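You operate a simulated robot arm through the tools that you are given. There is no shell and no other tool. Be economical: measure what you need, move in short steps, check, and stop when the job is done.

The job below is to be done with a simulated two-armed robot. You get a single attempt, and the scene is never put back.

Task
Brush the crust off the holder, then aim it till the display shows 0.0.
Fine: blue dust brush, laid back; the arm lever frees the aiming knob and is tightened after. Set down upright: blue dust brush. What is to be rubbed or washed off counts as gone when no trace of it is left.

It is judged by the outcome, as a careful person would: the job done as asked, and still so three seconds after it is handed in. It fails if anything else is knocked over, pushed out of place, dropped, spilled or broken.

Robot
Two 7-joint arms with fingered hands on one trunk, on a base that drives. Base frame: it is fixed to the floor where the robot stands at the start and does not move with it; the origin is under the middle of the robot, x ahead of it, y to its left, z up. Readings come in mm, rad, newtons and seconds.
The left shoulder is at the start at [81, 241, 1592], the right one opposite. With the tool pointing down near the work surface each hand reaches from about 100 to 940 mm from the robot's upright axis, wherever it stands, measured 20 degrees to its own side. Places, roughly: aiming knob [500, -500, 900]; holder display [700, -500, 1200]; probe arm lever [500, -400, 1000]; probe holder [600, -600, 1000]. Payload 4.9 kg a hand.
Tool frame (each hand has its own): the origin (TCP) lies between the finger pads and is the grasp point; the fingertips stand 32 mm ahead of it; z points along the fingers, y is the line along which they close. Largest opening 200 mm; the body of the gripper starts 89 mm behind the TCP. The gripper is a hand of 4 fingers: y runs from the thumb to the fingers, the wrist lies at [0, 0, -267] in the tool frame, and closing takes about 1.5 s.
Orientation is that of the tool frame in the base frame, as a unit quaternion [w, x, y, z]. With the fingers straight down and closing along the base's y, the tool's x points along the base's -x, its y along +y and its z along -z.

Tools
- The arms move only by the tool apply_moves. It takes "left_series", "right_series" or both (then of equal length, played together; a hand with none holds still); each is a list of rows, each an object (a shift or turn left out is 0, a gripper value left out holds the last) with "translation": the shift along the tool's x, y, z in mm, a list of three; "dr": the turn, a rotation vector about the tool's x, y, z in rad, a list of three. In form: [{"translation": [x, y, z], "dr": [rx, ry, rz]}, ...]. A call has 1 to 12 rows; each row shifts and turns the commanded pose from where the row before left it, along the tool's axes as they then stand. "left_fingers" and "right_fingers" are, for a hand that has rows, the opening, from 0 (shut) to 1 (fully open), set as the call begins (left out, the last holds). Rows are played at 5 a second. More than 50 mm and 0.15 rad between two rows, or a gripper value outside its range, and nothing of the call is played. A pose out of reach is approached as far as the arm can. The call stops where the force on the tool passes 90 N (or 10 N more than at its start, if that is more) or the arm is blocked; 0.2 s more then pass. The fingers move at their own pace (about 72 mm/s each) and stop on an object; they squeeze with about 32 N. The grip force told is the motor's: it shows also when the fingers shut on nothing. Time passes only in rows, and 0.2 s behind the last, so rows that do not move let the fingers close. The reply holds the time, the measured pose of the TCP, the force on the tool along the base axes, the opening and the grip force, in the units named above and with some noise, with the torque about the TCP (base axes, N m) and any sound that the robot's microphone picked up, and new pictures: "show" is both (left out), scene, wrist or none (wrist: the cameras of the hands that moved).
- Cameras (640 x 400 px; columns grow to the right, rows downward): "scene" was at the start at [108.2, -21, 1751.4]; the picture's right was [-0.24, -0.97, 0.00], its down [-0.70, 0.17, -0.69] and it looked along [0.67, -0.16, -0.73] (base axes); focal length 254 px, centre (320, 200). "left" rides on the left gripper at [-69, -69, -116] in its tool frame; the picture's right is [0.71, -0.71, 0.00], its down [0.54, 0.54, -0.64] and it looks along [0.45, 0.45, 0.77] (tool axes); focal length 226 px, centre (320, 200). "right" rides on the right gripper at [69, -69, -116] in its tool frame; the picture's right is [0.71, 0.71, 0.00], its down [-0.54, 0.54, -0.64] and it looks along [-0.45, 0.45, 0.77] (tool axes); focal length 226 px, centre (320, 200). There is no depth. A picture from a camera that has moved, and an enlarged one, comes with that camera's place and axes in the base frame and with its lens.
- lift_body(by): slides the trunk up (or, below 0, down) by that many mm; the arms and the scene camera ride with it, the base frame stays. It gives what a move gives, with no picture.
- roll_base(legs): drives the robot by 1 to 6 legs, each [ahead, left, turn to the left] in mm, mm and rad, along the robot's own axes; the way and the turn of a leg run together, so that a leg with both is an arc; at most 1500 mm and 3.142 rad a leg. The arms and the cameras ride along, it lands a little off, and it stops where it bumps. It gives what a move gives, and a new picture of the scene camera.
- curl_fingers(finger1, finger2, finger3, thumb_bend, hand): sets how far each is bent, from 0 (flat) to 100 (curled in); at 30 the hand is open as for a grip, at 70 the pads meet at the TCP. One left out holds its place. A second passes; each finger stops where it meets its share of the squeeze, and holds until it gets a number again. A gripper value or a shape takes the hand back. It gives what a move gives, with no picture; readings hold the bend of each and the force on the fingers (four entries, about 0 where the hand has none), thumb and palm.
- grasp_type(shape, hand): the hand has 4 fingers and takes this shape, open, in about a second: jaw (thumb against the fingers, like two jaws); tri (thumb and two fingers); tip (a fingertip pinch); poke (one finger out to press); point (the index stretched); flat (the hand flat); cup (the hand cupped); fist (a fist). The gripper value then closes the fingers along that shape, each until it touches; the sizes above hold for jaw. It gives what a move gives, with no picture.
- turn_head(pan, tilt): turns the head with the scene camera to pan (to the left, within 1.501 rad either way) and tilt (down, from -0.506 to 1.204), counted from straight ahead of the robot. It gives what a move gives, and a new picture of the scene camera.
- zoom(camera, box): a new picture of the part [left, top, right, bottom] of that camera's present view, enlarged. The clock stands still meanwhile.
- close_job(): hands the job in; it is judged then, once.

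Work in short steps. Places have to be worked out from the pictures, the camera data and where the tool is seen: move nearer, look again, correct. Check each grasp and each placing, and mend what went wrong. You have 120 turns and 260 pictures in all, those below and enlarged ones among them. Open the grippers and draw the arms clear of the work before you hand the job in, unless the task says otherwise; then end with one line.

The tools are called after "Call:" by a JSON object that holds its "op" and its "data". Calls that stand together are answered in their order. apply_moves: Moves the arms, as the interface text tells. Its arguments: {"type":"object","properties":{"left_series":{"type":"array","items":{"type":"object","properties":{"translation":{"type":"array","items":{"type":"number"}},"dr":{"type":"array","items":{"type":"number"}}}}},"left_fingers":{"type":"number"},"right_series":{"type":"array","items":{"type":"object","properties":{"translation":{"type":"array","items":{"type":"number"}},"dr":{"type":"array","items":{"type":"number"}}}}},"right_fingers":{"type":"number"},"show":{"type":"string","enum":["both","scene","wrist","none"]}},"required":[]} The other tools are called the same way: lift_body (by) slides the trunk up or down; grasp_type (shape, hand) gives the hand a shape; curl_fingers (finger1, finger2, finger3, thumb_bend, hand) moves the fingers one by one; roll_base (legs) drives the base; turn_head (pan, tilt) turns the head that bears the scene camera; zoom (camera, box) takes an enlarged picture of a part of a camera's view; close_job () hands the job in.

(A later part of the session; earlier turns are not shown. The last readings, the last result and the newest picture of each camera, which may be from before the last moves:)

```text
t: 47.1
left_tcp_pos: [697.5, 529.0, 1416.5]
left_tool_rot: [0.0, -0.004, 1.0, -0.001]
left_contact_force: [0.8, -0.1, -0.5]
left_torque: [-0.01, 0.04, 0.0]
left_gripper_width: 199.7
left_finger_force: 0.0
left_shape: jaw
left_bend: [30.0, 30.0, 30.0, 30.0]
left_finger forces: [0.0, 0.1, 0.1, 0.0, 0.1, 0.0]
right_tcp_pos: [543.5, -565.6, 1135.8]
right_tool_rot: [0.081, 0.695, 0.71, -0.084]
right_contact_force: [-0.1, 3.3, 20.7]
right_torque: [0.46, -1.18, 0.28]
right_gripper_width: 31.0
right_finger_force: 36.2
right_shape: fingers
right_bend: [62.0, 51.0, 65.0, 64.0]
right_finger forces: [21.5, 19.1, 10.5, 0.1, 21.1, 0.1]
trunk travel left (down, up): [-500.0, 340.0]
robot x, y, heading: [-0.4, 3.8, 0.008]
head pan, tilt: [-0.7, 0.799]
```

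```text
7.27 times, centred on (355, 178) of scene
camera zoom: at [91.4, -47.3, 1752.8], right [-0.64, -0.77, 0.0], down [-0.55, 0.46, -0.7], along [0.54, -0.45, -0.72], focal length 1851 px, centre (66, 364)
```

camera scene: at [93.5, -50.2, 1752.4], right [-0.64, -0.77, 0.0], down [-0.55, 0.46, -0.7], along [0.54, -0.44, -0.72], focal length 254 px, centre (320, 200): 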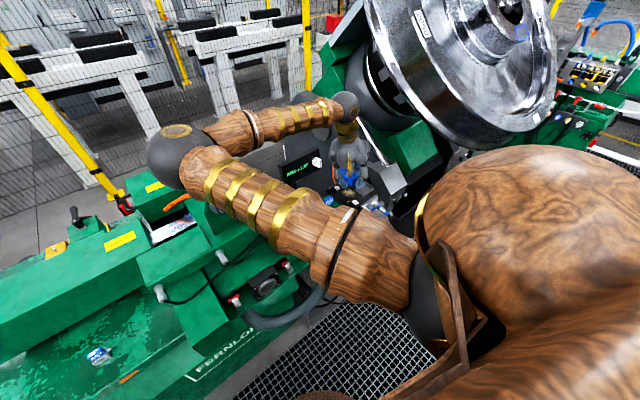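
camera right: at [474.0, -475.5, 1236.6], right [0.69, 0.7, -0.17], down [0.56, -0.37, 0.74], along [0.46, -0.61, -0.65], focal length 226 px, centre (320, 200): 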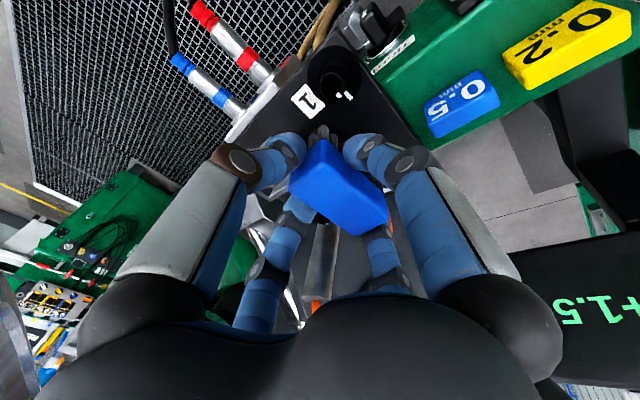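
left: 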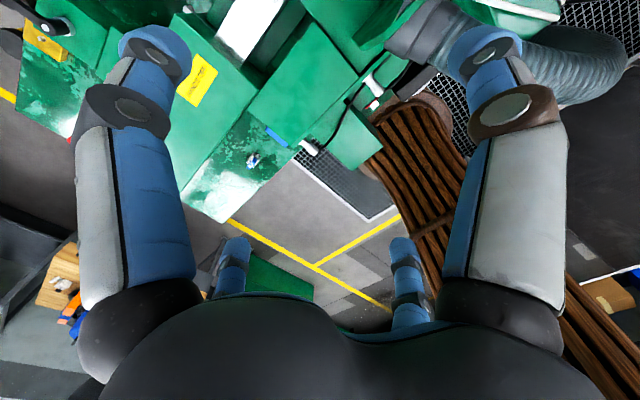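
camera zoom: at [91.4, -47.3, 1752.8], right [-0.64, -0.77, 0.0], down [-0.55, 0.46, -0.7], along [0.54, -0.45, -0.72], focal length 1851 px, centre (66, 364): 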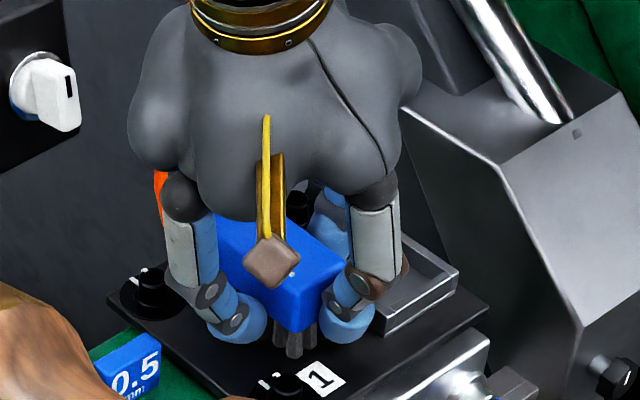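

The torque shows contact only at the +x/+y corner: the brush sits tilted in the hand, following the hand's lean plus some pitch. I raise and rotate the hand to level the brush, then look again.

Call:
{"op": "apply_moves", "data": {"right_series": [{"translation": [-5, 0, -20]}, {"translation": [-7, 0, -30]}, {"dr": [0, 0.115, 0]}, {"dr": [0, 0.115, 0]}, {"dr": [-0.08, 0, 0]}, {"dr": [-0.08, 0, 0]}, {}], "show": "wrist"}}

Call:
{"op": "zoom", "data": {"camera": "scene", "box": [310, 130, 390, 200]}}

Call:
{"op": "zoom", "data": {"camera": "right", "box": [230, 90, 430, 240]}}

```text
t: 48.7
left_tcp_pos: [700.4, 525.1, 1417.2]
left_tool_rot: [0.0, -0.004, 1.0, 0.0]
left_contact_force: [-0.2, 0.3, 0.3]
left_torque: [0.04, -0.02, -0.02]
left_gripper_width: 199.9
left_finger_force: 0.0
left_shape: jaw
left_bend: [30.0, 30.0, 30.0, 30.0]
left_finger forces: [0.1, 0.1, 0.1, 0.0, 0.0, 0.0]
right_tcp_pos: [545.1, -568.7, 1184.8]
right_tool_rot: [0.053, 0.698, 0.712, 0.054]
right_contact_force: [0.6, 0.1, -0.8]
right_torque: [0.02, 0.05, -0.06]
right_gripper_width: 30.2
right_finger_force: 25.9
right_shape: fingers
right_bend: [62.0, 51.0, 66.0, 64.0]
right_finger forces: [8.6, 13.0, 8.6, 0.0, 21.9, 0.0]
trunk travel left (down, up): [-500.0, 340.0]
robot x, y, heading: [2.9, 3.1, 0.011]
head pan, tilt: [-0.7, 0.799]
camera right: at [457.8, -503.2, 1287.9], right [0.68, 0.72, 0.11], down [0.45, -0.53, 0.72], along [0.57, -0.44, -0.69], focal length 226 px, centre (320, 200)
```

right: 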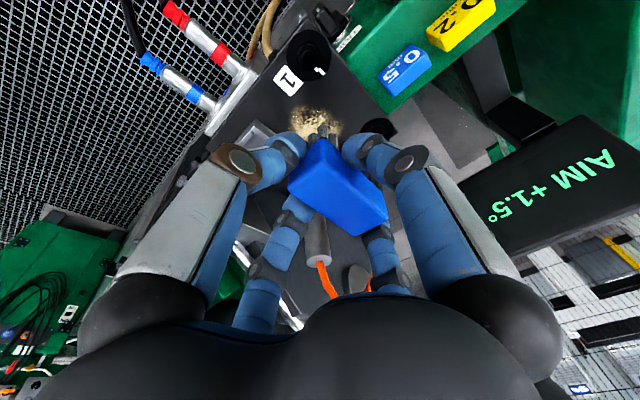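

```text
5.71 times, centred on (350, 165) of scene
camera zoom: at [94.3, -51.3, 1752.3], right [-0.64, -0.77, 0.0], down [-0.55, 0.46, -0.7], along [0.54, -0.44, -0.72], focal length 1454 px, centre (149, 400)
```

zoom: 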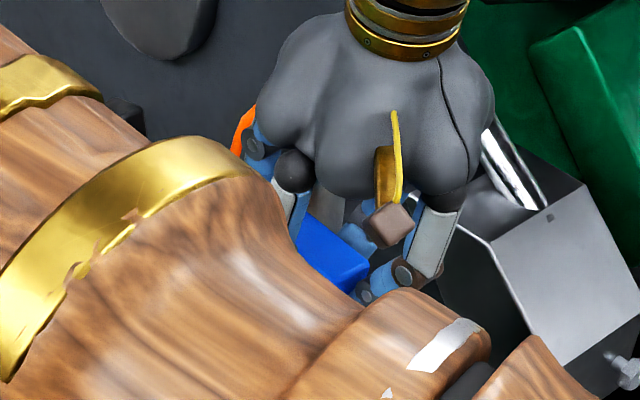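

```text
2.67 times, centred on (330, 165) of right
camera zoom: at [457.8, -503.2, 1287.9], right [0.68, 0.72, 0.11], down [0.45, -0.53, 0.72], along [0.57, -0.44, -0.69], focal length 603 px, centre (293, 293)
```

zoom: 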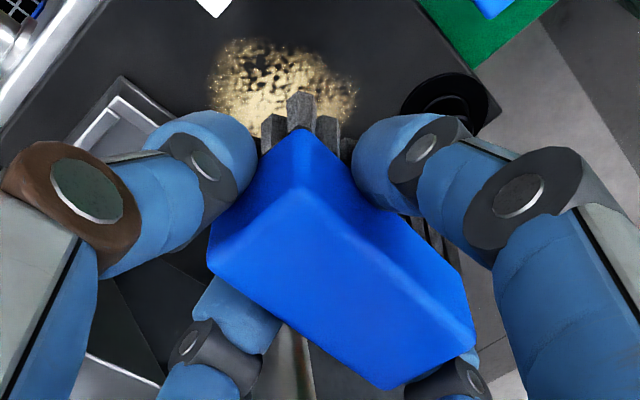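

The evidence now fits: the brush sits about +26 mm off the hand's centre in x, so its +x corner met knob 2, and the pitch correction was not needed. I undo most of the pitch, lift a bit, and re-centre the brush by easing the thumb open while finger 2 pushes.

Call:
{"op": "apply_moves", "data": {"right_series": [{"translation": [0, 0, -20], "dr": [0.06, 0, 0]}, {"translation": [0, 0, -20], "dr": [0.06, 0, 0]}, {}], "show": "none"}}

Call:
{"op": "curl_fingers", "data": {"hand": "right", "thumb_bend": 60, "finger2": 75}}

Call:
{"op": "zoom", "data": {"camera": "right", "box": [200, 60, 440, 260]}}

```text
t: 49.5
left_tcp_pos: [699.8, 525.9, 1417.3]
left_tool_rot: [-0.001, -0.004, 1.0, 0.0]
left_contact_force: [0.8, -1.1, -0.4]
left_torque: [0.0, 0.02, 0.02]
left_gripper_width: 200.3
left_finger_force: 0.0
left_shape: jaw
left_bend: [30.0, 30.0, 30.0, 30.0]
left_finger forces: [0.0, 0.0, 0.0, 0.0, 0.0, 0.0]
right_tcp_pos: [538.9, -570.8, 1224.7]
right_tool_rot: [0.01, 0.7, 0.714, 0.01]
right_contact_force: [-0.2, -0.2, -0.2]
right_torque: [-0.01, 0.0, 0.01]
right_gripper_width: 30.4
right_finger_force: 26.2
right_shape: fingers
right_bend: [62.0, 51.0, 66.0, 64.0]
right_finger forces: [8.6, 13.0, 8.5, 0.0, 21.6, 0.0]
trunk travel left (down, up): [-500.0, 340.0]
robot x, y, heading: [0.6, 3.3, 0.007]
head pan, tilt: [-0.7, 0.799]
```

```text
t: 50.5
left_tcp_pos: [699.6, 526.8, 1417.3]
left_tool_rot: [0.0, -0.004, 1.0, 0.0]
left_contact_force: [0.2, -0.6, -0.3]
left_torque: [0.0, -0.02, -0.03]
left_gripper_width: 199.8
left_finger_force: 0.0
left_shape: jaw
left_bend: [30.0, 30.0, 30.0, 30.0]
left_finger forces: [0.0, 0.0, 0.1, 0.0, 0.0, 0.0]
right_tcp_pos: [538.6, -569.2, 1224.1]
right_tool_rot: [0.01, 0.699, 0.715, 0.01]
right_contact_force: [0.5, 0.5, -0.7]
right_torque: [0.0, 0.03, -0.03]
right_gripper_width: 32.3
right_finger_force: 15.1
right_shape: fingers
right_bend: [62.0, 54.0, 66.0, 59.0]
right_finger forces: [7.4, 8.9, 8.3, 0.1, 5.9, 0.0]
trunk travel left (down, up): [-500.0, 340.0]
robot x, y, heading: [-0.7, 3.6, 0.006]
head pan, tilt: [-0.7, 0.799]
```

```text
2.00 times, centred on (320, 160) of right
camera zoom: at [464.5, -502.8, 1337.4], right [0.69, 0.72, 0.02], down [0.53, -0.53, 0.66], along [0.49, -0.45, -0.75], focal length 452 px, centre (320, 280)
```

zoom: 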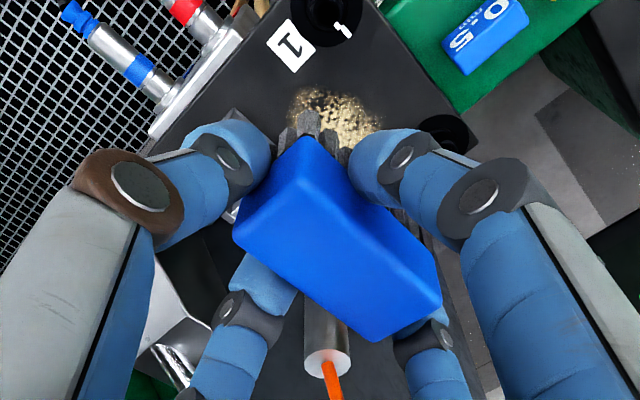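

The re-centring works. One more small step.

Call:
{"op": "curl_fingers", "data": {"hand": "right", "thumb_bend": 57, "finger2": 78}}

Call:
{"op": "zoom", "data": {"camera": "right", "box": [200, 60, 440, 260]}}

```text
t: 51.5
left_tcp_pos: [698.5, 526.4, 1417.0]
left_tool_rot: [-0.001, -0.003, 1.0, 0.0]
left_contact_force: [-0.6, 0.1, 0.2]
left_torque: [0.0, -0.03, -0.01]
left_gripper_width: 199.9
left_finger_force: 0.1
left_shape: jaw
left_bend: [30.0, 30.0, 30.0, 30.0]
left_finger forces: [0.1, 0.0, 0.0, 0.0, 0.0, 0.1]
right_tcp_pos: [538.1, -570.4, 1224.5]
right_tool_rot: [0.011, 0.699, 0.715, 0.01]
right_contact_force: [-0.9, -0.1, 0.3]
right_torque: [-0.01, -0.03, 0.04]
right_gripper_width: 35.1
right_finger_force: 13.2
right_shape: fingers
right_bend: [62.0, 55.0, 66.0, 56.0]
right_finger forces: [9.0, 8.5, 8.7, 0.1, 0.3, 0.0]
trunk travel left (down, up): [-500.0, 340.0]
robot x, y, heading: [0.9, 4.3, 0.008]
head pan, tilt: [-0.7, 0.799]
```

```text
2.00 times, centred on (320, 160) of right
camera zoom: at [464.6, -502.9, 1337.3], right [0.69, 0.72, 0.02], down [0.53, -0.53, 0.66], along [0.49, -0.45, -0.75], focal length 452 px, centre (320, 280)
```

zoom: 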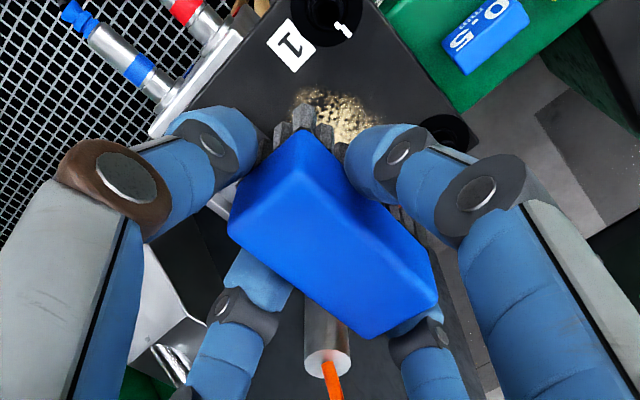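

The brush now spans about −28…+52 mm in x about the TCP. I snug the thumb lightly and move to TCP (560,−573), where all four fingers fall in the gaps between knobs and tray, then descend.

Call:
{"op": "curl_fingers", "data": {"hand": "right", "thumb_bend": 59}}

Call:
{"op": "apply_moves", "data": {"right_series": [{"translation": [-3, 22, 0]}, {"translation": [0, 0, 25]}, {"translation": [0, 0, 25]}, {"translation": [0, 0, 12]}, {}], "show": "wrist"}}

Call:
{"op": "zoom", "data": {"camera": "right", "box": [200, 60, 440, 260]}}

```text
t: 52.5
left_tcp_pos: [698.2, 526.5, 1417.0]
left_tool_rot: [-0.001, -0.003, 1.0, 0.0]
left_contact_force: [0.8, 0.6, 0.0]
left_torque: [-0.01, 0.0, -0.01]
left_gripper_width: 199.8
left_finger_force: 0.0
left_shape: jaw
left_bend: [30.0, 30.0, 30.0, 30.0]
left_finger forces: [0.0, 0.0, 0.1, 0.0, 0.1, 0.0]
right_tcp_pos: [539.0, -569.8, 1224.2]
right_tool_rot: [0.011, 0.7, 0.714, 0.01]
right_contact_force: [0.0, -0.8, 0.1]
right_torque: [-0.03, 0.02, -0.04]
right_gripper_width: 33.8
right_finger_force: 15.7
right_shape: fingers
right_bend: [62.0, 55.0, 66.0, 57.0]
right_finger forces: [8.8, 10.3, 8.6, 0.1, 3.7, 0.0]
trunk travel left (down, up): [-500.0, 340.0]
robot x, y, heading: [2.5, 1.5, 0.012]
head pan, tilt: [-0.7, 0.799]
```

```text
t: 53.7
left_tcp_pos: [699.7, 527.0, 1418.5]
left_tool_rot: [-0.001, -0.003, 1.0, 0.0]
left_contact_force: [-0.9, 0.0, -0.2]
left_torque: [-0.03, -0.02, 0.02]
left_gripper_width: 199.5
left_finger_force: 0.2
left_shape: jaw
left_bend: [30.0, 30.0, 30.0, 30.0]
left_finger forces: [0.0, 0.0, 0.1, 0.0, 0.0, 0.0]
right_tcp_pos: [565.3, -571.7, 1160.9]
right_tool_rot: [0.01, 0.7, 0.714, 0.01]
right_contact_force: [-0.3, 0.6, -0.1]
right_torque: [0.0, -0.01, 0.01]
right_gripper_width: 33.7
right_finger_force: 16.3
right_shape: fingers
right_bend: [62.0, 55.0, 66.0, 57.0]
right_finger forces: [8.8, 10.4, 8.5, 0.1, 3.8, 0.1]
trunk travel left (down, up): [-500.0, 340.0]
robot x, y, heading: [3.5, 2.4, 0.01]
head pan, tilt: [-0.7, 0.799]
camera right: at [490.6, -505.5, 1274.9], right [0.69, 0.72, 0.02], down [0.53, -0.53, 0.66], along [0.49, -0.45, -0.75], focal length 226 px, centre (320, 200)
```

right: 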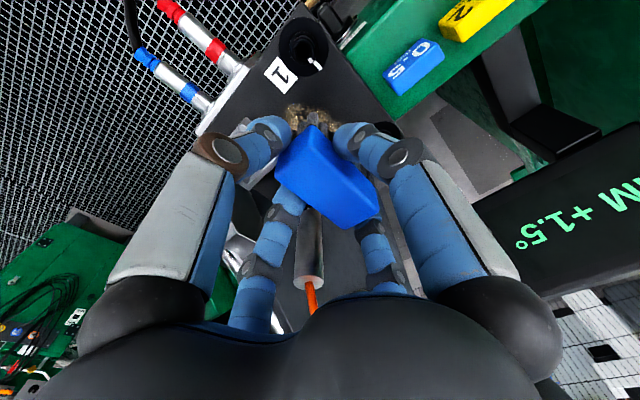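

```text
2.00 times, centred on (320, 160) of right
camera zoom: at [490.6, -505.5, 1274.9], right [0.69, 0.72, 0.02], down [0.53, -0.53, 0.66], along [0.49, -0.45, -0.75], focal length 452 px, centre (320, 280)
```

zoom: 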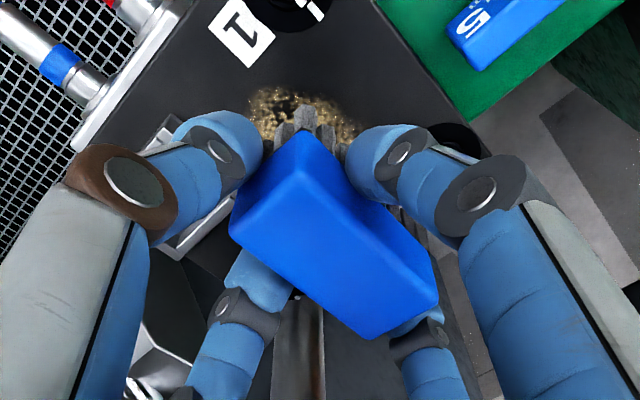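

Call:
{"op": "apply_moves", "data": {"right_series": [{"translation": [0, -6, 4]}, {"translation": [0, 0, 4]}, {"translation": [0, 0, 3]}, {}], "show": "none"}}

Call:
{"op": "apply_moves", "data": {"right_series": [{"translation": [0, 0, 3]}, {}], "show": "none"}}

Call:
{"op": "apply_moves", "data": {"right_series": [{"translation": [0, 0, 3]}, {}], "show": "wrist"}}

```text
t: 54.7
left_tcp_pos: [699.6, 525.4, 1417.4]
left_tool_rot: [0.001, -0.004, 1.0, 0.001]
left_contact_force: [-0.4, -0.7, -1.0]
left_torque: [0.03, -0.02, -0.02]
left_gripper_width: 199.8
left_finger_force: 0.2
left_shape: jaw
left_bend: [30.0, 30.0, 30.0, 30.0]
left_finger forces: [0.0, 0.0, 0.0, 0.0, 0.0, 0.0]
right_tcp_pos: [559.4, -572.7, 1150.6]
right_tool_rot: [0.012, 0.7, 0.714, 0.01]
right_contact_force: [-0.5, -0.3, -1.0]
right_torque: [0.0, 0.0, 0.04]
right_gripper_width: 33.8
right_finger_force: 15.8
right_shape: fingers
right_bend: [62.0, 55.0, 66.0, 57.0]
right_finger forces: [8.7, 10.4, 8.6, 0.0, 3.7, 0.1]
trunk travel left (down, up): [-500.0, 340.0]
robot x, y, heading: [1.5, 3.4, 0.011]
head pan, tilt: [-0.7, 0.799]
```

```text
t: 55.3
left_tcp_pos: [699.8, 527.3, 1417.2]
left_tool_rot: [-0.001, -0.003, 1.0, 0.0]
left_contact_force: [-0.5, -0.4, -0.1]
left_torque: [0.01, -0.02, 0.0]
left_gripper_width: 199.7
left_finger_force: 0.0
left_shape: jaw
left_bend: [30.0, 30.0, 30.0, 30.0]
left_finger forces: [0.0, 0.1, 0.0, 0.1, 0.0, 0.0]
right_tcp_pos: [559.5, -571.3, 1148.4]
right_tool_rot: [0.011, 0.699, 0.715, 0.011]
right_contact_force: [0.0, 0.3, -1.0]
right_torque: [0.0, -0.02, 0.01]
right_gripper_width: 33.9
right_finger_force: 15.5
right_shape: fingers
right_bend: [62.0, 55.0, 66.0, 57.0]
right_finger forces: [8.7, 10.3, 8.6, 0.0, 3.6, 0.0]
trunk travel left (down, up): [-500.0, 340.0]
robot x, y, heading: [1.1, 3.7, 0.01]
head pan, tilt: [-0.7, 0.799]
```

```text
t: 55.9
left_tcp_pos: [698.7, 527.0, 1417.0]
left_tool_rot: [-0.001, -0.003, 1.0, 0.0]
left_contact_force: [-0.1, 0.5, -0.4]
left_torque: [-0.01, 0.0, 0.0]
left_gripper_width: 199.7
left_finger_force: 0.1
left_shape: jaw
left_bend: [30.0, 30.0, 30.0, 30.0]
left_finger forces: [0.1, 0.0, 0.0, 0.0, 0.0, 0.0]
right_tcp_pos: [559.2, -570.9, 1144.9]
right_tool_rot: [0.011, 0.699, 0.715, 0.012]
right_contact_force: [-0.1, 0.6, -0.8]
right_torque: [0.03, -0.05, -0.01]
right_gripper_width: 33.9
right_finger_force: 15.2
right_shape: fingers
right_bend: [62.0, 55.0, 66.0, 57.0]
right_finger forces: [8.6, 10.3, 8.7, 0.0, 3.7, 0.0]
trunk travel left (down, up): [-500.0, 340.0]
robot x, y, heading: [-0.5, 4.3, 0.006]
head pan, tilt: [-0.7, 0.799]
camera right: at [485.2, -504.2, 1258.6], right [0.69, 0.72, 0.02], down [0.53, -0.53, 0.66], along [0.49, -0.45, -0.75], focal length 226 px, centre (320, 200)
```

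right: 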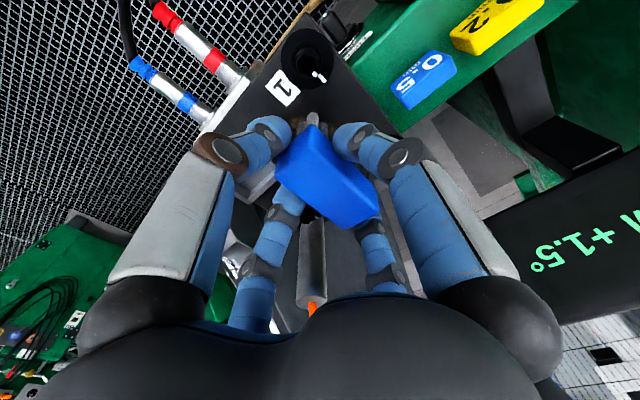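

Call:
{"op": "apply_moves", "data": {"right_series": [{"translation": [0, 0, 3]}, {}], "show": "none"}}

Call:
{"op": "apply_moves", "data": {"right_series": [{"translation": [0, 0, 3]}, {}], "show": "none"}}

Call:
{"op": "apply_moves", "data": {"right_series": [{"translation": [0, 0, 2]}, {}], "show": "none"}}

```text
t: 56.5
left_tcp_pos: [699.1, 527.4, 1417.1]
left_tool_rot: [0.0, -0.004, 1.0, 0.0]
left_contact_force: [0.5, 0.8, 0.3]
left_torque: [0.0, 0.02, 0.01]
left_gripper_width: 200.1
left_finger_force: 0.1
left_shape: jaw
left_bend: [30.0, 30.0, 30.0, 30.0]
left_finger forces: [0.1, 0.0, 0.0, 0.1, 0.0, 0.0]
right_tcp_pos: [559.8, -570.6, 1142.4]
right_tool_rot: [0.011, 0.7, 0.714, 0.011]
right_contact_force: [0.1, 0.1, -0.2]
right_torque: [0.01, -0.01, 0.01]
right_gripper_width: 33.9
right_finger_force: 15.2
right_shape: fingers
right_bend: [62.0, 55.0, 66.0, 57.0]
right_finger forces: [8.8, 10.3, 8.6, 0.0, 3.7, 0.0]
trunk travel left (down, up): [-500.0, 340.0]
robot x, y, heading: [0.6, 7.2, 0.013]
head pan, tilt: [-0.7, 0.799]
```

```text
t: 57.1
left_tcp_pos: [698.9, 527.3, 1416.9]
left_tool_rot: [-0.001, -0.003, 1.0, 0.0]
left_contact_force: [-0.2, 0.2, -1.1]
left_torque: [-0.02, 0.03, 0.02]
left_gripper_width: 200.3
left_finger_force: 0.1
left_shape: jaw
left_bend: [30.0, 30.0, 30.0, 30.0]
left_finger forces: [0.0, 0.0, 0.0, 0.0, 0.1, 0.0]
right_tcp_pos: [560.1, -570.5, 1140.7]
right_tool_rot: [0.01, 0.699, 0.715, 0.011]
right_contact_force: [0.8, -0.2, -0.7]
right_torque: [0.0, -0.01, 0.0]
right_gripper_width: 34.0
right_finger_force: 15.4
right_shape: fingers
right_bend: [62.0, 55.0, 66.0, 57.0]
right_finger forces: [8.8, 10.3, 8.7, 0.0, 3.7, 0.0]
trunk travel left (down, up): [-500.0, 340.0]
robot x, y, heading: [1.4, 10.3, 0.008]
head pan, tilt: [-0.7, 0.799]
```

```text
t: 57.7
left_tcp_pos: [700.0, 525.4, 1418.1]
left_tool_rot: [-0.001, -0.004, 1.0, 0.001]
left_contact_force: [0.2, 0.7, 0.1]
left_torque: [0.0, -0.02, 0.02]
left_gripper_width: 199.9
left_finger_force: 0.1
left_shape: jaw
left_bend: [30.0, 30.0, 30.0, 30.0]
left_finger forces: [0.0, 0.0, 0.0, 0.0, 0.0, 0.1]
right_tcp_pos: [558.4, -569.9, 1138.7]
right_tool_rot: [0.01, 0.699, 0.715, 0.011]
right_contact_force: [-0.1, -0.6, -0.3]
right_torque: [0.0, 0.02, -0.01]
right_gripper_width: 33.6
right_finger_force: 15.7
right_shape: fingers
right_bend: [62.0, 55.0, 66.0, 57.0]
right_finger forces: [8.8, 10.2, 8.5, 0.0, 3.7, 0.0]
trunk travel left (down, up): [-500.0, 340.0]
robot x, y, heading: [0.7, 4.0, 0.011]
head pan, tilt: [-0.7, 0.799]
```

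Call:
{"op": "apply_moves", "data": {"right_series": [{"translation": [-3, 0, 2]}, {}], "show": "none"}}

Call:
{"op": "apply_moves", "data": {"right_series": [{"translation": [0, 0, 2]}, {}], "show": "none"}}

Call:
{"op": "apply_moves", "data": {"right_series": [{"translation": [0, 0, 2]}, {}], "show": "wrist"}}

```text
t: 58.3
left_tcp_pos: [698.7, 527.1, 1416.3]
left_tool_rot: [-0.001, -0.004, 1.0, 0.0]
left_contact_force: [0.1, -0.2, 0.0]
left_torque: [-0.02, 0.01, -0.03]
left_gripper_width: 199.7
left_finger_force: 0.1
left_shape: jaw
left_bend: [30.0, 30.0, 30.0, 30.0]
left_finger forces: [0.0, 0.0, 0.0, 0.1, 0.0, 0.0]
right_tcp_pos: [558.8, -573.8, 1135.4]
right_tool_rot: [0.011, 0.7, 0.714, 0.011]
right_contact_force: [-0.1, 0.3, -1.4]
right_torque: [-0.01, 0.03, 0.0]
right_gripper_width: 33.6
right_finger_force: 16.2
right_shape: fingers
right_bend: [62.0, 55.0, 66.0, 57.0]
right_finger forces: [8.7, 10.3, 8.6, 0.0, 3.8, 0.0]
trunk travel left (down, up): [-500.0, 340.0]
robot x, y, heading: [1.6, 0.7, 0.009]
head pan, tilt: [-0.7, 0.799]
```

```text
t: 58.9
left_tcp_pos: [697.6, 527.9, 1417.5]
left_tool_rot: [0.001, -0.004, 1.0, 0.0]
left_contact_force: [-1.2, -1.1, 0.2]
left_torque: [-0.02, 0.0, 0.02]
left_gripper_width: 199.7
left_finger_force: 0.0
left_shape: jaw
left_bend: [30.0, 30.0, 30.0, 30.0]
left_finger forces: [0.0, 0.1, 0.0, 0.1, 0.0, 0.1]
right_tcp_pos: [557.5, -572.6, 1133.4]
right_tool_rot: [0.012, 0.7, 0.714, 0.009]
right_contact_force: [0.3, 0.2, 2.3]
right_torque: [-0.04, -0.06, -0.01]
right_gripper_width: 33.6
right_finger_force: 16.6
right_shape: fingers
right_bend: [62.0, 55.0, 66.0, 57.0]
right_finger forces: [8.7, 10.9, 8.9, 0.0, 4.5, 0.0]
trunk travel left (down, up): [-500.0, 340.0]
robot x, y, heading: [-0.9, 4.8, 0.007]
head pan, tilt: [-0.7, 0.799]
```

```text
t: 59.5
left_tcp_pos: [698.6, 527.4, 1416.9]
left_tool_rot: [0.0, -0.004, 1.0, 0.001]
left_contact_force: [-0.5, -0.5, 1.0]
left_torque: [0.0, -0.06, -0.01]
left_gripper_width: 200.0
left_finger_force: 0.0
left_shape: jaw
left_bend: [30.0, 30.0, 30.0, 30.0]
left_finger forces: [0.0, 0.0, 0.0, 0.0, 0.0, 0.1]
right_tcp_pos: [557.9, -572.2, 1132.9]
right_tool_rot: [0.012, 0.7, 0.714, 0.011]
right_contact_force: [-0.9, -0.5, 13.2]
right_torque: [-0.08, -0.2, -0.01]
right_gripper_width: 34.1
right_finger_force: 19.1
right_shape: fingers
right_bend: [62.0, 55.0, 66.0, 57.0]
right_finger forces: [9.0, 13.0, 10.1, 0.0, 6.2, 0.0]
trunk travel left (down, up): [-500.0, 340.0]
robot x, y, heading: [-3.5, 3.0, 0.008]
head pan, tilt: [-0.7, 0.799]
camera right: at [484.3, -505.8, 1245.8], right [0.69, 0.72, 0.02], down [0.53, -0.53, 0.66], along [0.49, -0.45, -0.75], focal length 226 px, centre (320, 200)
```

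right: 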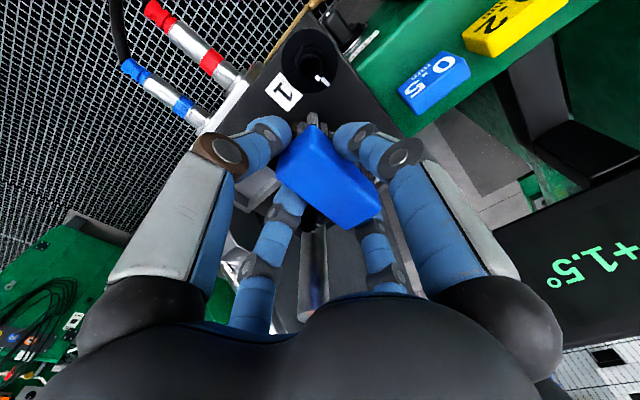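

Flat contact: 13 N, centred under the brush. I stroke in short moves within the clear window.

Call:
{"op": "apply_moves", "data": {"right_series": [{"translation": [-4, 0, 0]}, {"translation": [-4, 0, 0]}, {"translation": [5, 3, 0]}, {"translation": [6, 3, 0]}, {"translation": [-5, 0, 0]}, {"translation": [-6, 0, 0]}, {"translation": [5, -3, 0]}, {"translation": [6, -3, 0]}, {"translation": [-5, 0, 0]}, {"translation": [-6, 0, 0]}, {"translation": [8, 0, 0]}, {}], "show": "none"}}

Call:
{"op": "apply_moves", "data": {"right_series": [{"translation": [0, 0, -15]}, {"translation": [0, 20, -25]}, {"translation": [0, 20, -20]}, {}], "show": "wrist"}}

Call:
{"op": "zoom", "data": {"camera": "right", "box": [200, 40, 440, 190]}}

```text
t: 62.1
left_tcp_pos: [698.7, 525.6, 1416.8]
left_tool_rot: [0.0, -0.004, 1.0, 0.0]
left_contact_force: [1.1, 0.8, 0.3]
left_torque: [0.0, -0.02, 0.0]
left_gripper_width: 199.6
left_finger_force: 0.0
left_shape: jaw
left_bend: [30.0, 30.0, 30.0, 30.0]
left_finger forces: [0.0, 0.0, 0.0, 0.1, 0.0, 0.0]
right_tcp_pos: [557.6, -573.0, 1133.2]
right_tool_rot: [0.011, 0.7, 0.714, 0.01]
right_contact_force: [-0.7, -2.4, 6.8]
right_torque: [-0.1, -0.13, -0.01]
right_gripper_width: 34.5
right_finger_force: 17.8
right_shape: fingers
right_bend: [62.0, 55.0, 66.0, 58.0]
right_finger forces: [8.1, 11.3, 10.6, 0.0, 5.2, 0.1]
trunk travel left (down, up): [-500.0, 340.0]
robot x, y, heading: [1.7, 1.5, 0.012]
head pan, tilt: [-0.7, 0.799]
```

```text
t: 63.1
left_tcp_pos: [699.5, 526.9, 1417.9]
left_tool_rot: [0.0, -0.004, 1.0, 0.0]
left_contact_force: [-0.3, -0.3, 0.6]
left_torque: [-0.01, -0.03, 0.0]
left_gripper_width: 200.1
left_finger_force: 0.0
left_shape: jaw
left_bend: [30.0, 30.0, 30.0, 30.0]
left_finger forces: [0.1, 0.0, 0.0, 0.0, 0.0, 0.0]
right_tcp_pos: [597.7, -573.3, 1190.7]
right_tool_rot: [0.011, 0.701, 0.713, 0.011]
right_contact_force: [0.4, 0.1, -0.9]
right_torque: [0.0, 0.02, 0.04]
right_gripper_width: 34.8
right_finger_force: 15.8
right_shape: fingers
right_bend: [62.0, 55.0, 66.0, 58.0]
right_finger forces: [8.7, 10.0, 9.0, 0.0, 4.2, 0.0]
trunk travel left (down, up): [-500.0, 340.0]
robot x, y, heading: [0.5, 6.6, 0.01]
head pan, tilt: [-0.7, 0.799]
camera right: at [524.7, -506.8, 1304.5], right [0.69, 0.72, 0.02], down [0.53, -0.53, 0.66], along [0.49, -0.45, -0.75], focal length 226 px, centre (320, 200)
```

right: 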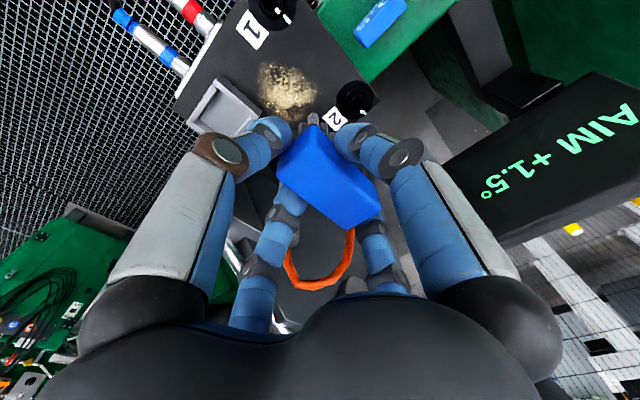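

```text
2.67 times, centred on (320, 115) of right
camera zoom: at [524.7, -506.8, 1304.5], right [0.69, 0.72, 0.02], down [0.53, -0.53, 0.66], along [0.49, -0.45, -0.75], focal length 603 px, centre (320, 427)
```

zoom: 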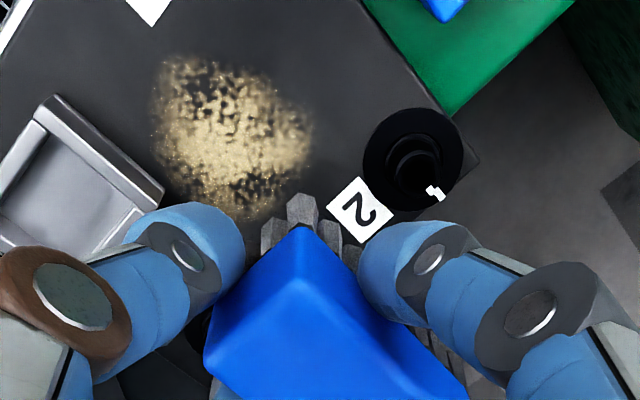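

The crust is thinning but needs more work. I go back down slightly firmer and use longer strokes.

Call:
{"op": "apply_moves", "data": {"right_series": [{"translation": [0, -20, 20]}, {"translation": [0, -20, 25]}, {"translation": [0, 0, 12]}, {"translation": [0, 0, 4.5]}, {"translation": [0, 18, 0]}, {"translation": [-4, -20, 0]}, {"translation": [-4, 20, 0]}, {"translation": [11, -18, 0]}, {"translation": [-11, 0, 0]}, {"translation": [11, 0, 0]}, {"translation": [-11, 0, 0]}, {"translation": [8, 0, 0]}], "show": "none"}}

Call:
{"op": "apply_moves", "data": {"right_series": [{"translation": [-8, 0, 0]}, {"translation": [11, 0, 0]}, {"translation": [-11, 4, 0]}, {"translation": [11, 4, 0]}, {"translation": [-11, 4, 0]}, {"translation": [11, 4, 0]}, {"translation": [-11, -4, 0]}, {"translation": [11, -4, 0]}, {"translation": [-11, -4, 0]}, {"translation": [11, -4, 0]}, {"translation": [-8, 0, 0]}, {"translation": [5, 0, 0]}], "show": "none"}}

Call:
{"op": "apply_moves", "data": {"right_series": [{"translation": [0, 0, -15]}, {"translation": [0, 20, -25]}, {"translation": [0, 20, -20]}, {}], "show": "wrist"}}

Call:
{"op": "zoom", "data": {"camera": "right", "box": [200, 40, 440, 190]}}

```text
t: 65.7
left_tcp_pos: [698.6, 528.1, 1418.0]
left_tool_rot: [0.0, -0.003, 1.0, -0.001]
left_contact_force: [0.0, -0.3, -0.4]
left_torque: [0.02, 0.01, 0.03]
left_gripper_width: 200.0
left_finger_force: 0.1
left_shape: jaw
left_bend: [30.0, 30.0, 30.0, 30.0]
left_finger forces: [0.1, 0.0, 0.0, 0.0, 0.0, 0.1]
right_tcp_pos: [557.6, -573.7, 1131.0]
right_tool_rot: [0.012, 0.7, 0.714, 0.01]
right_contact_force: [6.6, -4.7, 37.8]
right_torque: [0.03, -0.93, 0.02]
right_gripper_width: 34.4
right_finger_force: 26.3
right_shape: fingers
right_bend: [62.0, 54.0, 66.0, 58.0]
right_finger forces: [14.0, 21.1, 12.4, 0.0, 5.5, 0.0]
trunk travel left (down, up): [-500.0, 340.0]
robot x, y, heading: [2.8, 1.9, 0.005]
head pan, tilt: [-0.7, 0.799]
```

```text
t: 68.3
left_tcp_pos: [698.3, 527.2, 1418.4]
left_tool_rot: [0.0, -0.003, 1.0, 0.0]
left_contact_force: [0.5, 0.6, 0.1]
left_torque: [0.01, 0.01, -0.02]
left_gripper_width: 200.2
left_finger_force: 0.0
left_shape: jaw
left_bend: [30.0, 30.0, 30.0, 30.0]
left_finger forces: [0.1, 0.0, 0.0, 0.0, 0.0, 0.0]
right_tcp_pos: [556.5, -574.7, 1131.3]
right_tool_rot: [0.012, 0.7, 0.714, 0.01]
right_contact_force: [2.2, -1.7, 17.6]
right_torque: [0.0, -0.56, 0.03]
right_gripper_width: 35.3
right_finger_force: 21.1
right_shape: fingers
right_bend: [62.0, 54.0, 66.0, 57.0]
right_finger forces: [10.8, 15.6, 10.4, 0.1, 5.2, 0.0]
trunk travel left (down, up): [-500.0, 340.0]
robot x, y, heading: [0.7, 2.9, 0.01]
head pan, tilt: [-0.7, 0.799]
```

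```text
t: 69.3
left_tcp_pos: [700.2, 525.3, 1417.1]
left_tool_rot: [0.0, -0.004, 1.0, 0.0]
left_contact_force: [0.2, -0.3, 0.6]
left_torque: [0.01, 0.03, -0.02]
left_gripper_width: 199.9
left_finger_force: 0.0
left_shape: jaw
left_bend: [30.0, 30.0, 30.0, 30.0]
left_finger forces: [0.1, 0.0, 0.0, 0.0, 0.0, 0.0]
right_tcp_pos: [596.8, -573.6, 1190.3]
right_tool_rot: [0.01, 0.701, 0.713, 0.011]
right_contact_force: [0.4, 0.2, -1.2]
right_torque: [-0.04, 0.03, -0.02]
right_gripper_width: 35.3
right_finger_force: 16.1
right_shape: fingers
right_bend: [62.0, 55.0, 66.0, 57.0]
right_finger forces: [9.1, 9.8, 8.1, 0.0, 5.1, 0.0]
trunk travel left (down, up): [-500.0, 340.0]
robot x, y, heading: [3.4, 0.6, 0.011]
head pan, tilt: [-0.7, 0.799]
camera right: at [523.1, -508.1, 1302.8], right [0.69, 0.72, 0.02], down [0.53, -0.53, 0.66], along [0.49, -0.45, -0.75], focal length 226 px, centre (320, 200)
```

right: 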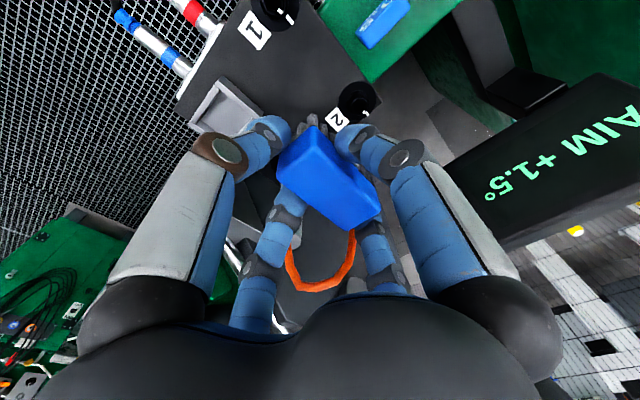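

```text
2.67 times, centred on (320, 115) of right
camera zoom: at [523.1, -508.1, 1302.8], right [0.69, 0.72, 0.02], down [0.53, -0.53, 0.66], along [0.49, -0.45, -0.75], focal length 603 px, centre (320, 427)
```

zoom: 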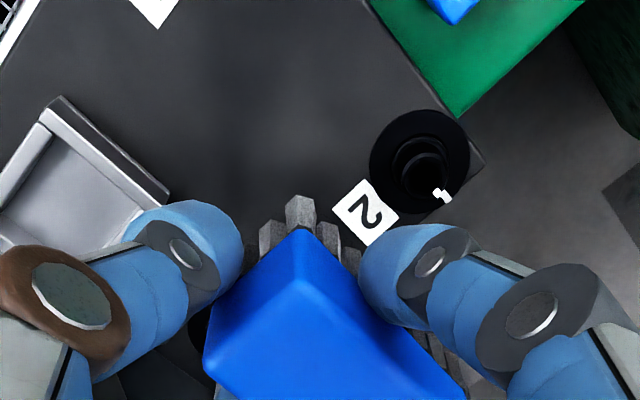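

The crust looks completely gone. Now I carry the brush back: up, across to the left, then drive the base left.

Call:
{"op": "apply_moves", "data": {"right_series": [{"translation": [0, -8, -40]}, {"translation": [0, -8, -40]}, {"translation": [0, -8, -35]}, {"translation": [45, 0, 0]}, {"translation": [45, 0, 0]}, {"translation": [45, 0, 0]}, {"translation": [45, 0, 0]}, {"translation": [45, 0, 0]}, {"translation": [45, 0, 0]}, {"translation": [45, 0, 0]}, {"translation": [45, 0, 0]}, {"translation": [45, 0, 0]}], "show": "none"}}

Call:
{"op": "zoom", "data": {"camera": "scene", "box": [270, 145, 410, 235]}}

Call:
{"op": "roll_base", "data": {"legs": [[0, 372, 0]]}}

```text
t: 71.9
left_tcp_pos: [697.8, 528.7, 1417.0]
left_tool_rot: [0.001, -0.004, 1.0, -0.001]
left_contact_force: [0.1, 0.1, -0.6]
left_torque: [-0.01, -0.08, -0.01]
left_gripper_width: 200.0
left_finger_force: 0.2
left_shape: jaw
left_bend: [30.0, 30.0, 30.0, 30.0]
left_finger forces: [0.0, 0.0, 0.0, 0.0, 0.0, 0.0]
right_tcp_pos: [557.2, -165.0, 1307.4]
right_tool_rot: [0.013, 0.7, 0.714, 0.01]
right_contact_force: [-1.4, -0.3, -0.3]
right_torque: [-0.01, -0.03, 0.01]
right_gripper_width: 35.2
right_finger_force: 15.6
right_shape: fingers
right_bend: [62.0, 55.0, 66.0, 57.0]
right_finger forces: [9.1, 9.7, 8.0, 0.0, 4.8, 0.0]
trunk travel left (down, up): [-500.0, 340.0]
robot x, y, heading: [0.1, 3.3, 0.008]
head pan, tilt: [-0.7, 0.799]
```

```text
4.44 times, centred on (340, 190) of scene
camera zoom: at [91.6, -47.2, 1752.6], right [-0.64, -0.77, 0.0], down [-0.55, 0.46, -0.7], along [0.54, -0.45, -0.72], focal length 1131 px, centre (231, 244)
```

zoom: 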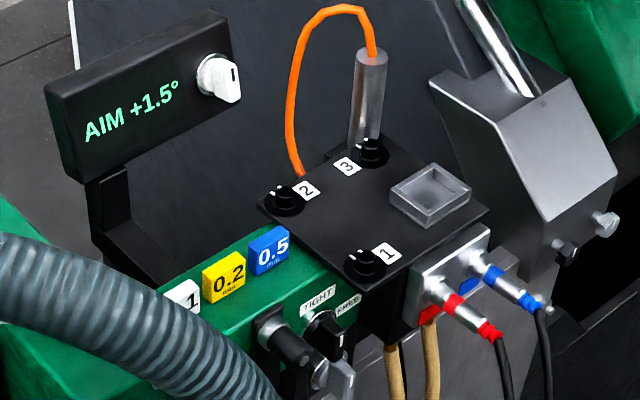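

```text
t: 74.2
left_tcp_pos: [702.2, 884.5, 1419.4]
left_tool_rot: [-0.001, 0.001, 1.0, 0.001]
left_contact_force: [-0.2, -0.5, 0.1]
left_torque: [0.04, -0.01, -0.03]
left_gripper_width: 199.8
left_finger_force: 0.0
left_shape: jaw
left_bend: [30.0, 30.0, 30.0, 30.0]
left_finger forces: [0.1, 0.0, 0.0, 0.1, 0.1, 0.0]
right_tcp_pos: [556.1, 190.9, 1305.5]
right_tool_rot: [0.011, 0.703, 0.711, 0.011]
right_contact_force: [-0.2, -0.2, -1.3]
right_torque: [0.03, -0.04, 0.0]
right_gripper_width: 35.6
right_finger_force: 16.6
right_shape: fingers
right_bend: [62.0, 55.0, 66.0, 57.0]
right_finger forces: [9.1, 9.8, 8.0, 0.0, 4.8, 0.0]
trunk travel left (down, up): [-500.0, 340.0]
robot x, y, heading: [0.5, 373.7, -0.0]
head pan, tilt: [-0.7, 0.799]
camera scene: at [91.0, 313.2, 1752.4], right [-0.64, -0.76, 0.0], down [-0.55, 0.46, -0.7], along [0.53, -0.45, -0.72], focal length 254 px, centre (320, 200)
```

scene: 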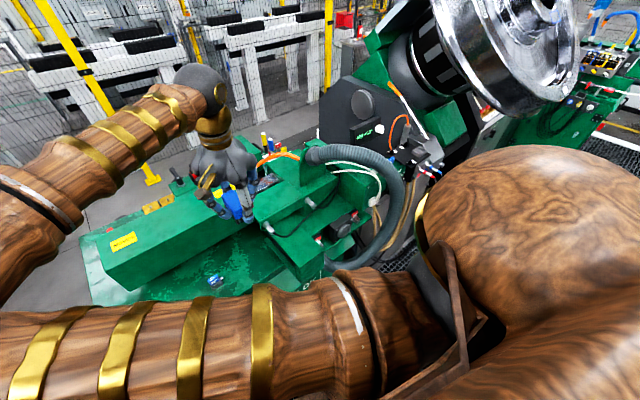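

Plate is clean in this view too, with everything else in place. Now I lean the hand slightly and bring the brush down over its original spot.

Call:
{"op": "apply_moves", "data": {"right_series": [{"dr": [0, -0.075, 0]}, {"dr": [0, -0.075, 0]}, {"translation": [8, 11, 37.5]}, {"translation": [8, 11, 37.5]}, {"translation": [8, 11, 37.5]}, {"translation": [8, 11, 37.5]}, {"translation": [8, 11, 37.5]}, {"translation": [8, 11, 37.5]}, {"translation": [8, 11, 37.5]}, {"translation": [8, 11, 37.5]}, {}], "show": "both"}}

Call:
{"op": "zoom", "data": {"camera": "scene", "box": [170, 160, 330, 260]}}

```text
t: 76.6
left_tcp_pos: [701.3, 887.2, 1418.1]
left_tool_rot: [-0.001, 0.001, 1.0, -0.001]
left_contact_force: [0.7, 0.5, -0.2]
left_torque: [-0.02, -0.02, 0.02]
left_gripper_width: 199.8
left_finger_force: 0.0
left_shape: jaw
left_bend: [30.0, 30.0, 30.0, 30.0]
left_finger forces: [0.0, 0.1, 0.0, 0.0, 0.1, 0.0]
right_tcp_pos: [653.2, 213.4, 1003.9]
right_tool_rot: [0.064, 0.701, 0.709, -0.042]
right_contact_force: [-0.6, -0.7, 0.3]
right_torque: [-0.01, -0.05, 0.01]
right_gripper_width: 35.2
right_finger_force: 15.8
right_shape: fingers
right_bend: [62.0, 55.0, 66.0, 57.0]
right_finger forces: [9.0, 9.7, 7.9, 0.0, 4.9, 0.1]
trunk travel left (down, up): [-500.0, 340.0]
robot x, y, heading: [1.2, 370.2, -0.0]
head pan, tilt: [-0.7, 0.799]
camera scene: at [90.5, 316.8, 1752.5], right [-0.64, -0.76, 0.0], down [-0.55, 0.46, -0.7], along [0.53, -0.45, -0.72], focal length 254 px, centre (320, 200)
camera right: at [579.6, 297.1, 1105.0], right [0.7, 0.71, -0.08], down [0.52, -0.43, 0.73], along [0.48, -0.56, -0.67], focal length 226 px, centre (320, 200)
```

scene: 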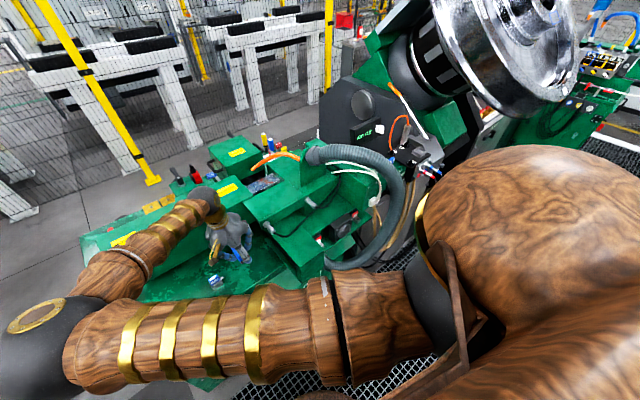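
right: 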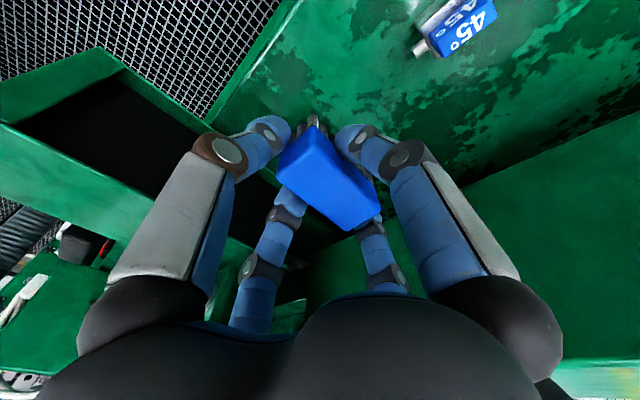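

```text
4.00 times, centred on (250, 210) of scene
camera zoom: at [90.5, 316.8, 1752.5], right [-0.64, -0.76, 0.0], down [-0.55, 0.46, -0.7], along [0.53, -0.45, -0.72], focal length 1018 px, centre (600, 160)
```

zoom: 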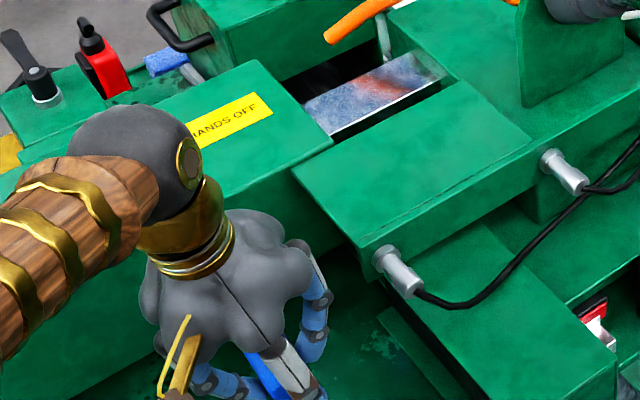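

Call:
{"op": "apply_moves", "data": {"right_series": [{"translation": [0, -4, 25]}, {"translation": [0, -3, 25]}, {"translation": [0, -3, 20]}, {"translation": [0, 0, 8]}, {}], "show": "wrist"}}

Call:
{"op": "zoom", "data": {"camera": "right", "box": [200, 60, 440, 260]}}

```text
t: 77.8
left_tcp_pos: [701.0, 885.9, 1418.3]
left_tool_rot: [0.0, 0.001, 1.0, 0.0]
left_contact_force: [-0.5, 0.1, -0.3]
left_torque: [-0.01, -0.02, -0.03]
left_gripper_width: 199.8
left_finger_force: 0.1
left_shape: jaw
left_bend: [30.0, 30.0, 30.0, 30.0]
left_finger forces: [0.0, 0.1, 0.0, 0.1, 0.0, 0.0]
right_tcp_pos: [647.3, 201.9, 925.7]
right_tool_rot: [0.065, 0.702, 0.708, -0.042]
right_contact_force: [-0.2, 0.3, -0.1]
right_torque: [-0.02, 0.0, 0.03]
right_gripper_width: 35.5
right_finger_force: 15.3
right_shape: fingers
right_bend: [62.0, 55.0, 66.0, 57.0]
right_finger forces: [8.9, 9.7, 7.8, 0.0, 4.9, 0.1]
trunk travel left (down, up): [-500.0, 340.0]
robot x, y, heading: [-1.8, 370.0, -0.002]
head pan, tilt: [-0.7, 0.799]
camera right: at [573.6, 285.2, 1027.0], right [0.7, 0.71, -0.08], down [0.52, -0.43, 0.73], along [0.48, -0.56, -0.67], focal length 226 px, centre (320, 200)
```

right: 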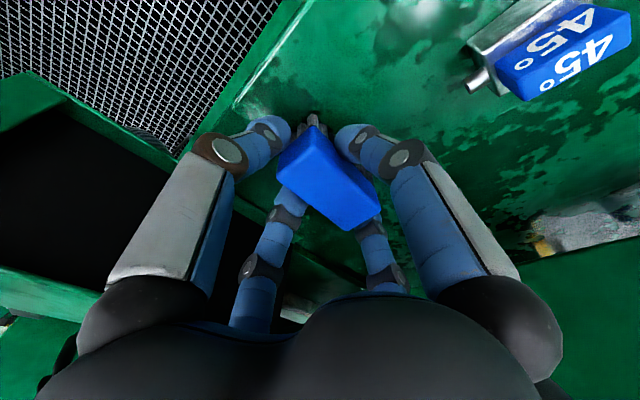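

```text
2.00 times, centred on (320, 160) of right
camera zoom: at [573.6, 285.2, 1027.0], right [0.7, 0.71, -0.08], down [0.52, -0.43, 0.73], along [0.48, -0.56, -0.67], focal length 452 px, centre (320, 280)
```

zoom: 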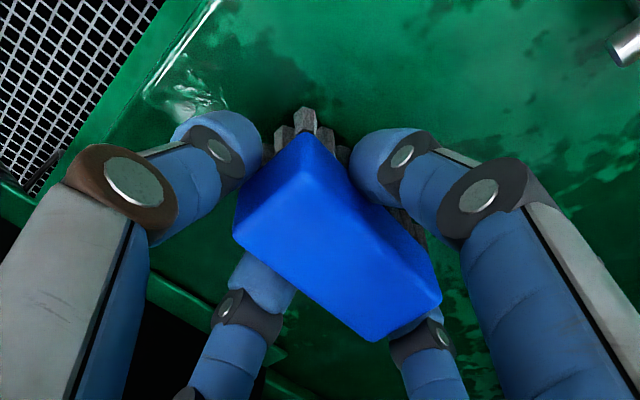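

Call:
{"op": "apply_moves", "data": {"right_series": [{"translation": [0, 0, 4]}, {"translation": [0, 0, 4]}, {}], "show": "none"}}

Call:
{"op": "apply_moves", "data": {"right_series": [{"translation": [0, 0, 3]}, {}], "show": "none"}}

Call:
{"op": "apply_moves", "data": {"right_series": [{"translation": [0, 0, 3]}, {}], "show": "none"}}

```text
t: 78.6
left_tcp_pos: [699.9, 887.9, 1418.2]
left_tool_rot: [0.0, 0.001, 1.0, -0.001]
left_contact_force: [0.2, -0.2, 0.0]
left_torque: [-0.02, 0.04, -0.02]
left_gripper_width: 200.0
left_finger_force: 0.1
left_shape: jaw
left_bend: [30.0, 30.0, 30.0, 30.0]
left_finger forces: [0.0, 0.0, 0.1, 0.0, 0.0, 0.0]
right_tcp_pos: [646.4, 198.6, 919.4]
right_tool_rot: [0.066, 0.702, 0.708, -0.043]
right_contact_force: [1.6, 0.3, 19.7]
right_torque: [0.35, -0.28, 0.07]
right_gripper_width: 34.3
right_finger_force: 23.6
right_shape: fingers
right_bend: [62.0, 55.0, 65.0, 57.0]
right_finger forces: [19.3, 12.4, 10.5, 0.0, 4.5, 0.0]
trunk travel left (down, up): [-500.0, 340.0]
robot x, y, heading: [1.5, 369.1, -0.002]
head pan, tilt: [-0.7, 0.799]
```

```text
t: 79.2
left_tcp_pos: [699.3, 889.2, 1419.3]
left_tool_rot: [0.0, 0.001, 1.0, -0.001]
left_contact_force: [-0.6, -0.1, -0.8]
left_torque: [0.0, -0.01, 0.02]
left_gripper_width: 200.1
left_finger_force: 0.2
left_shape: jaw
left_bend: [30.0, 30.0, 30.0, 30.0]
left_finger forces: [0.0, 0.0, 0.0, 0.0, 0.0, 0.0]
right_tcp_pos: [644.9, 200.2, 916.9]
right_tool_rot: [0.066, 0.701, 0.709, -0.041]
right_contact_force: [4.8, 2.2, 34.3]
right_torque: [0.4, -0.54, 0.1]
right_gripper_width: 33.8
right_finger_force: 28.7
right_shape: fingers
right_bend: [62.0, 55.0, 65.0, 57.0]
right_finger forces: [24.7, 16.0, 12.1, 0.0, 4.1, 0.0]
trunk travel left (down, up): [-500.0, 340.0]
robot x, y, heading: [1.0, 371.4, 0.002]
head pan, tilt: [-0.7, 0.799]
```

```text
t: 79.8
left_tcp_pos: [698.3, 890.2, 1420.5]
left_tool_rot: [0.002, 0.001, 1.0, -0.001]
left_contact_force: [1.0, 0.2, -0.3]
left_torque: [0.01, 0.01, 0.0]
left_gripper_width: 199.5
left_finger_force: 0.0
left_shape: jaw
left_bend: [30.0, 30.0, 30.0, 30.0]
left_finger forces: [0.0, 0.0, 0.0, 0.0, 0.0, 0.1]
right_tcp_pos: [645.7, 200.0, 916.1]
right_tool_rot: [0.068, 0.702, 0.708, -0.04]
right_contact_force: [3.6, 6.8, 54.4]
right_torque: [0.41, -0.82, 0.08]
right_gripper_width: 33.7
right_finger_force: 33.6
right_shape: fingers
right_bend: [62.0, 54.0, 64.0, 57.0]
right_finger forces: [27.3, 21.0, 13.9, 0.1, 4.9, 0.0]
trunk travel left (down, up): [-500.0, 340.0]
robot x, y, heading: [-0.3, 374.2, 0.002]
head pan, tilt: [-0.7, 0.799]
```

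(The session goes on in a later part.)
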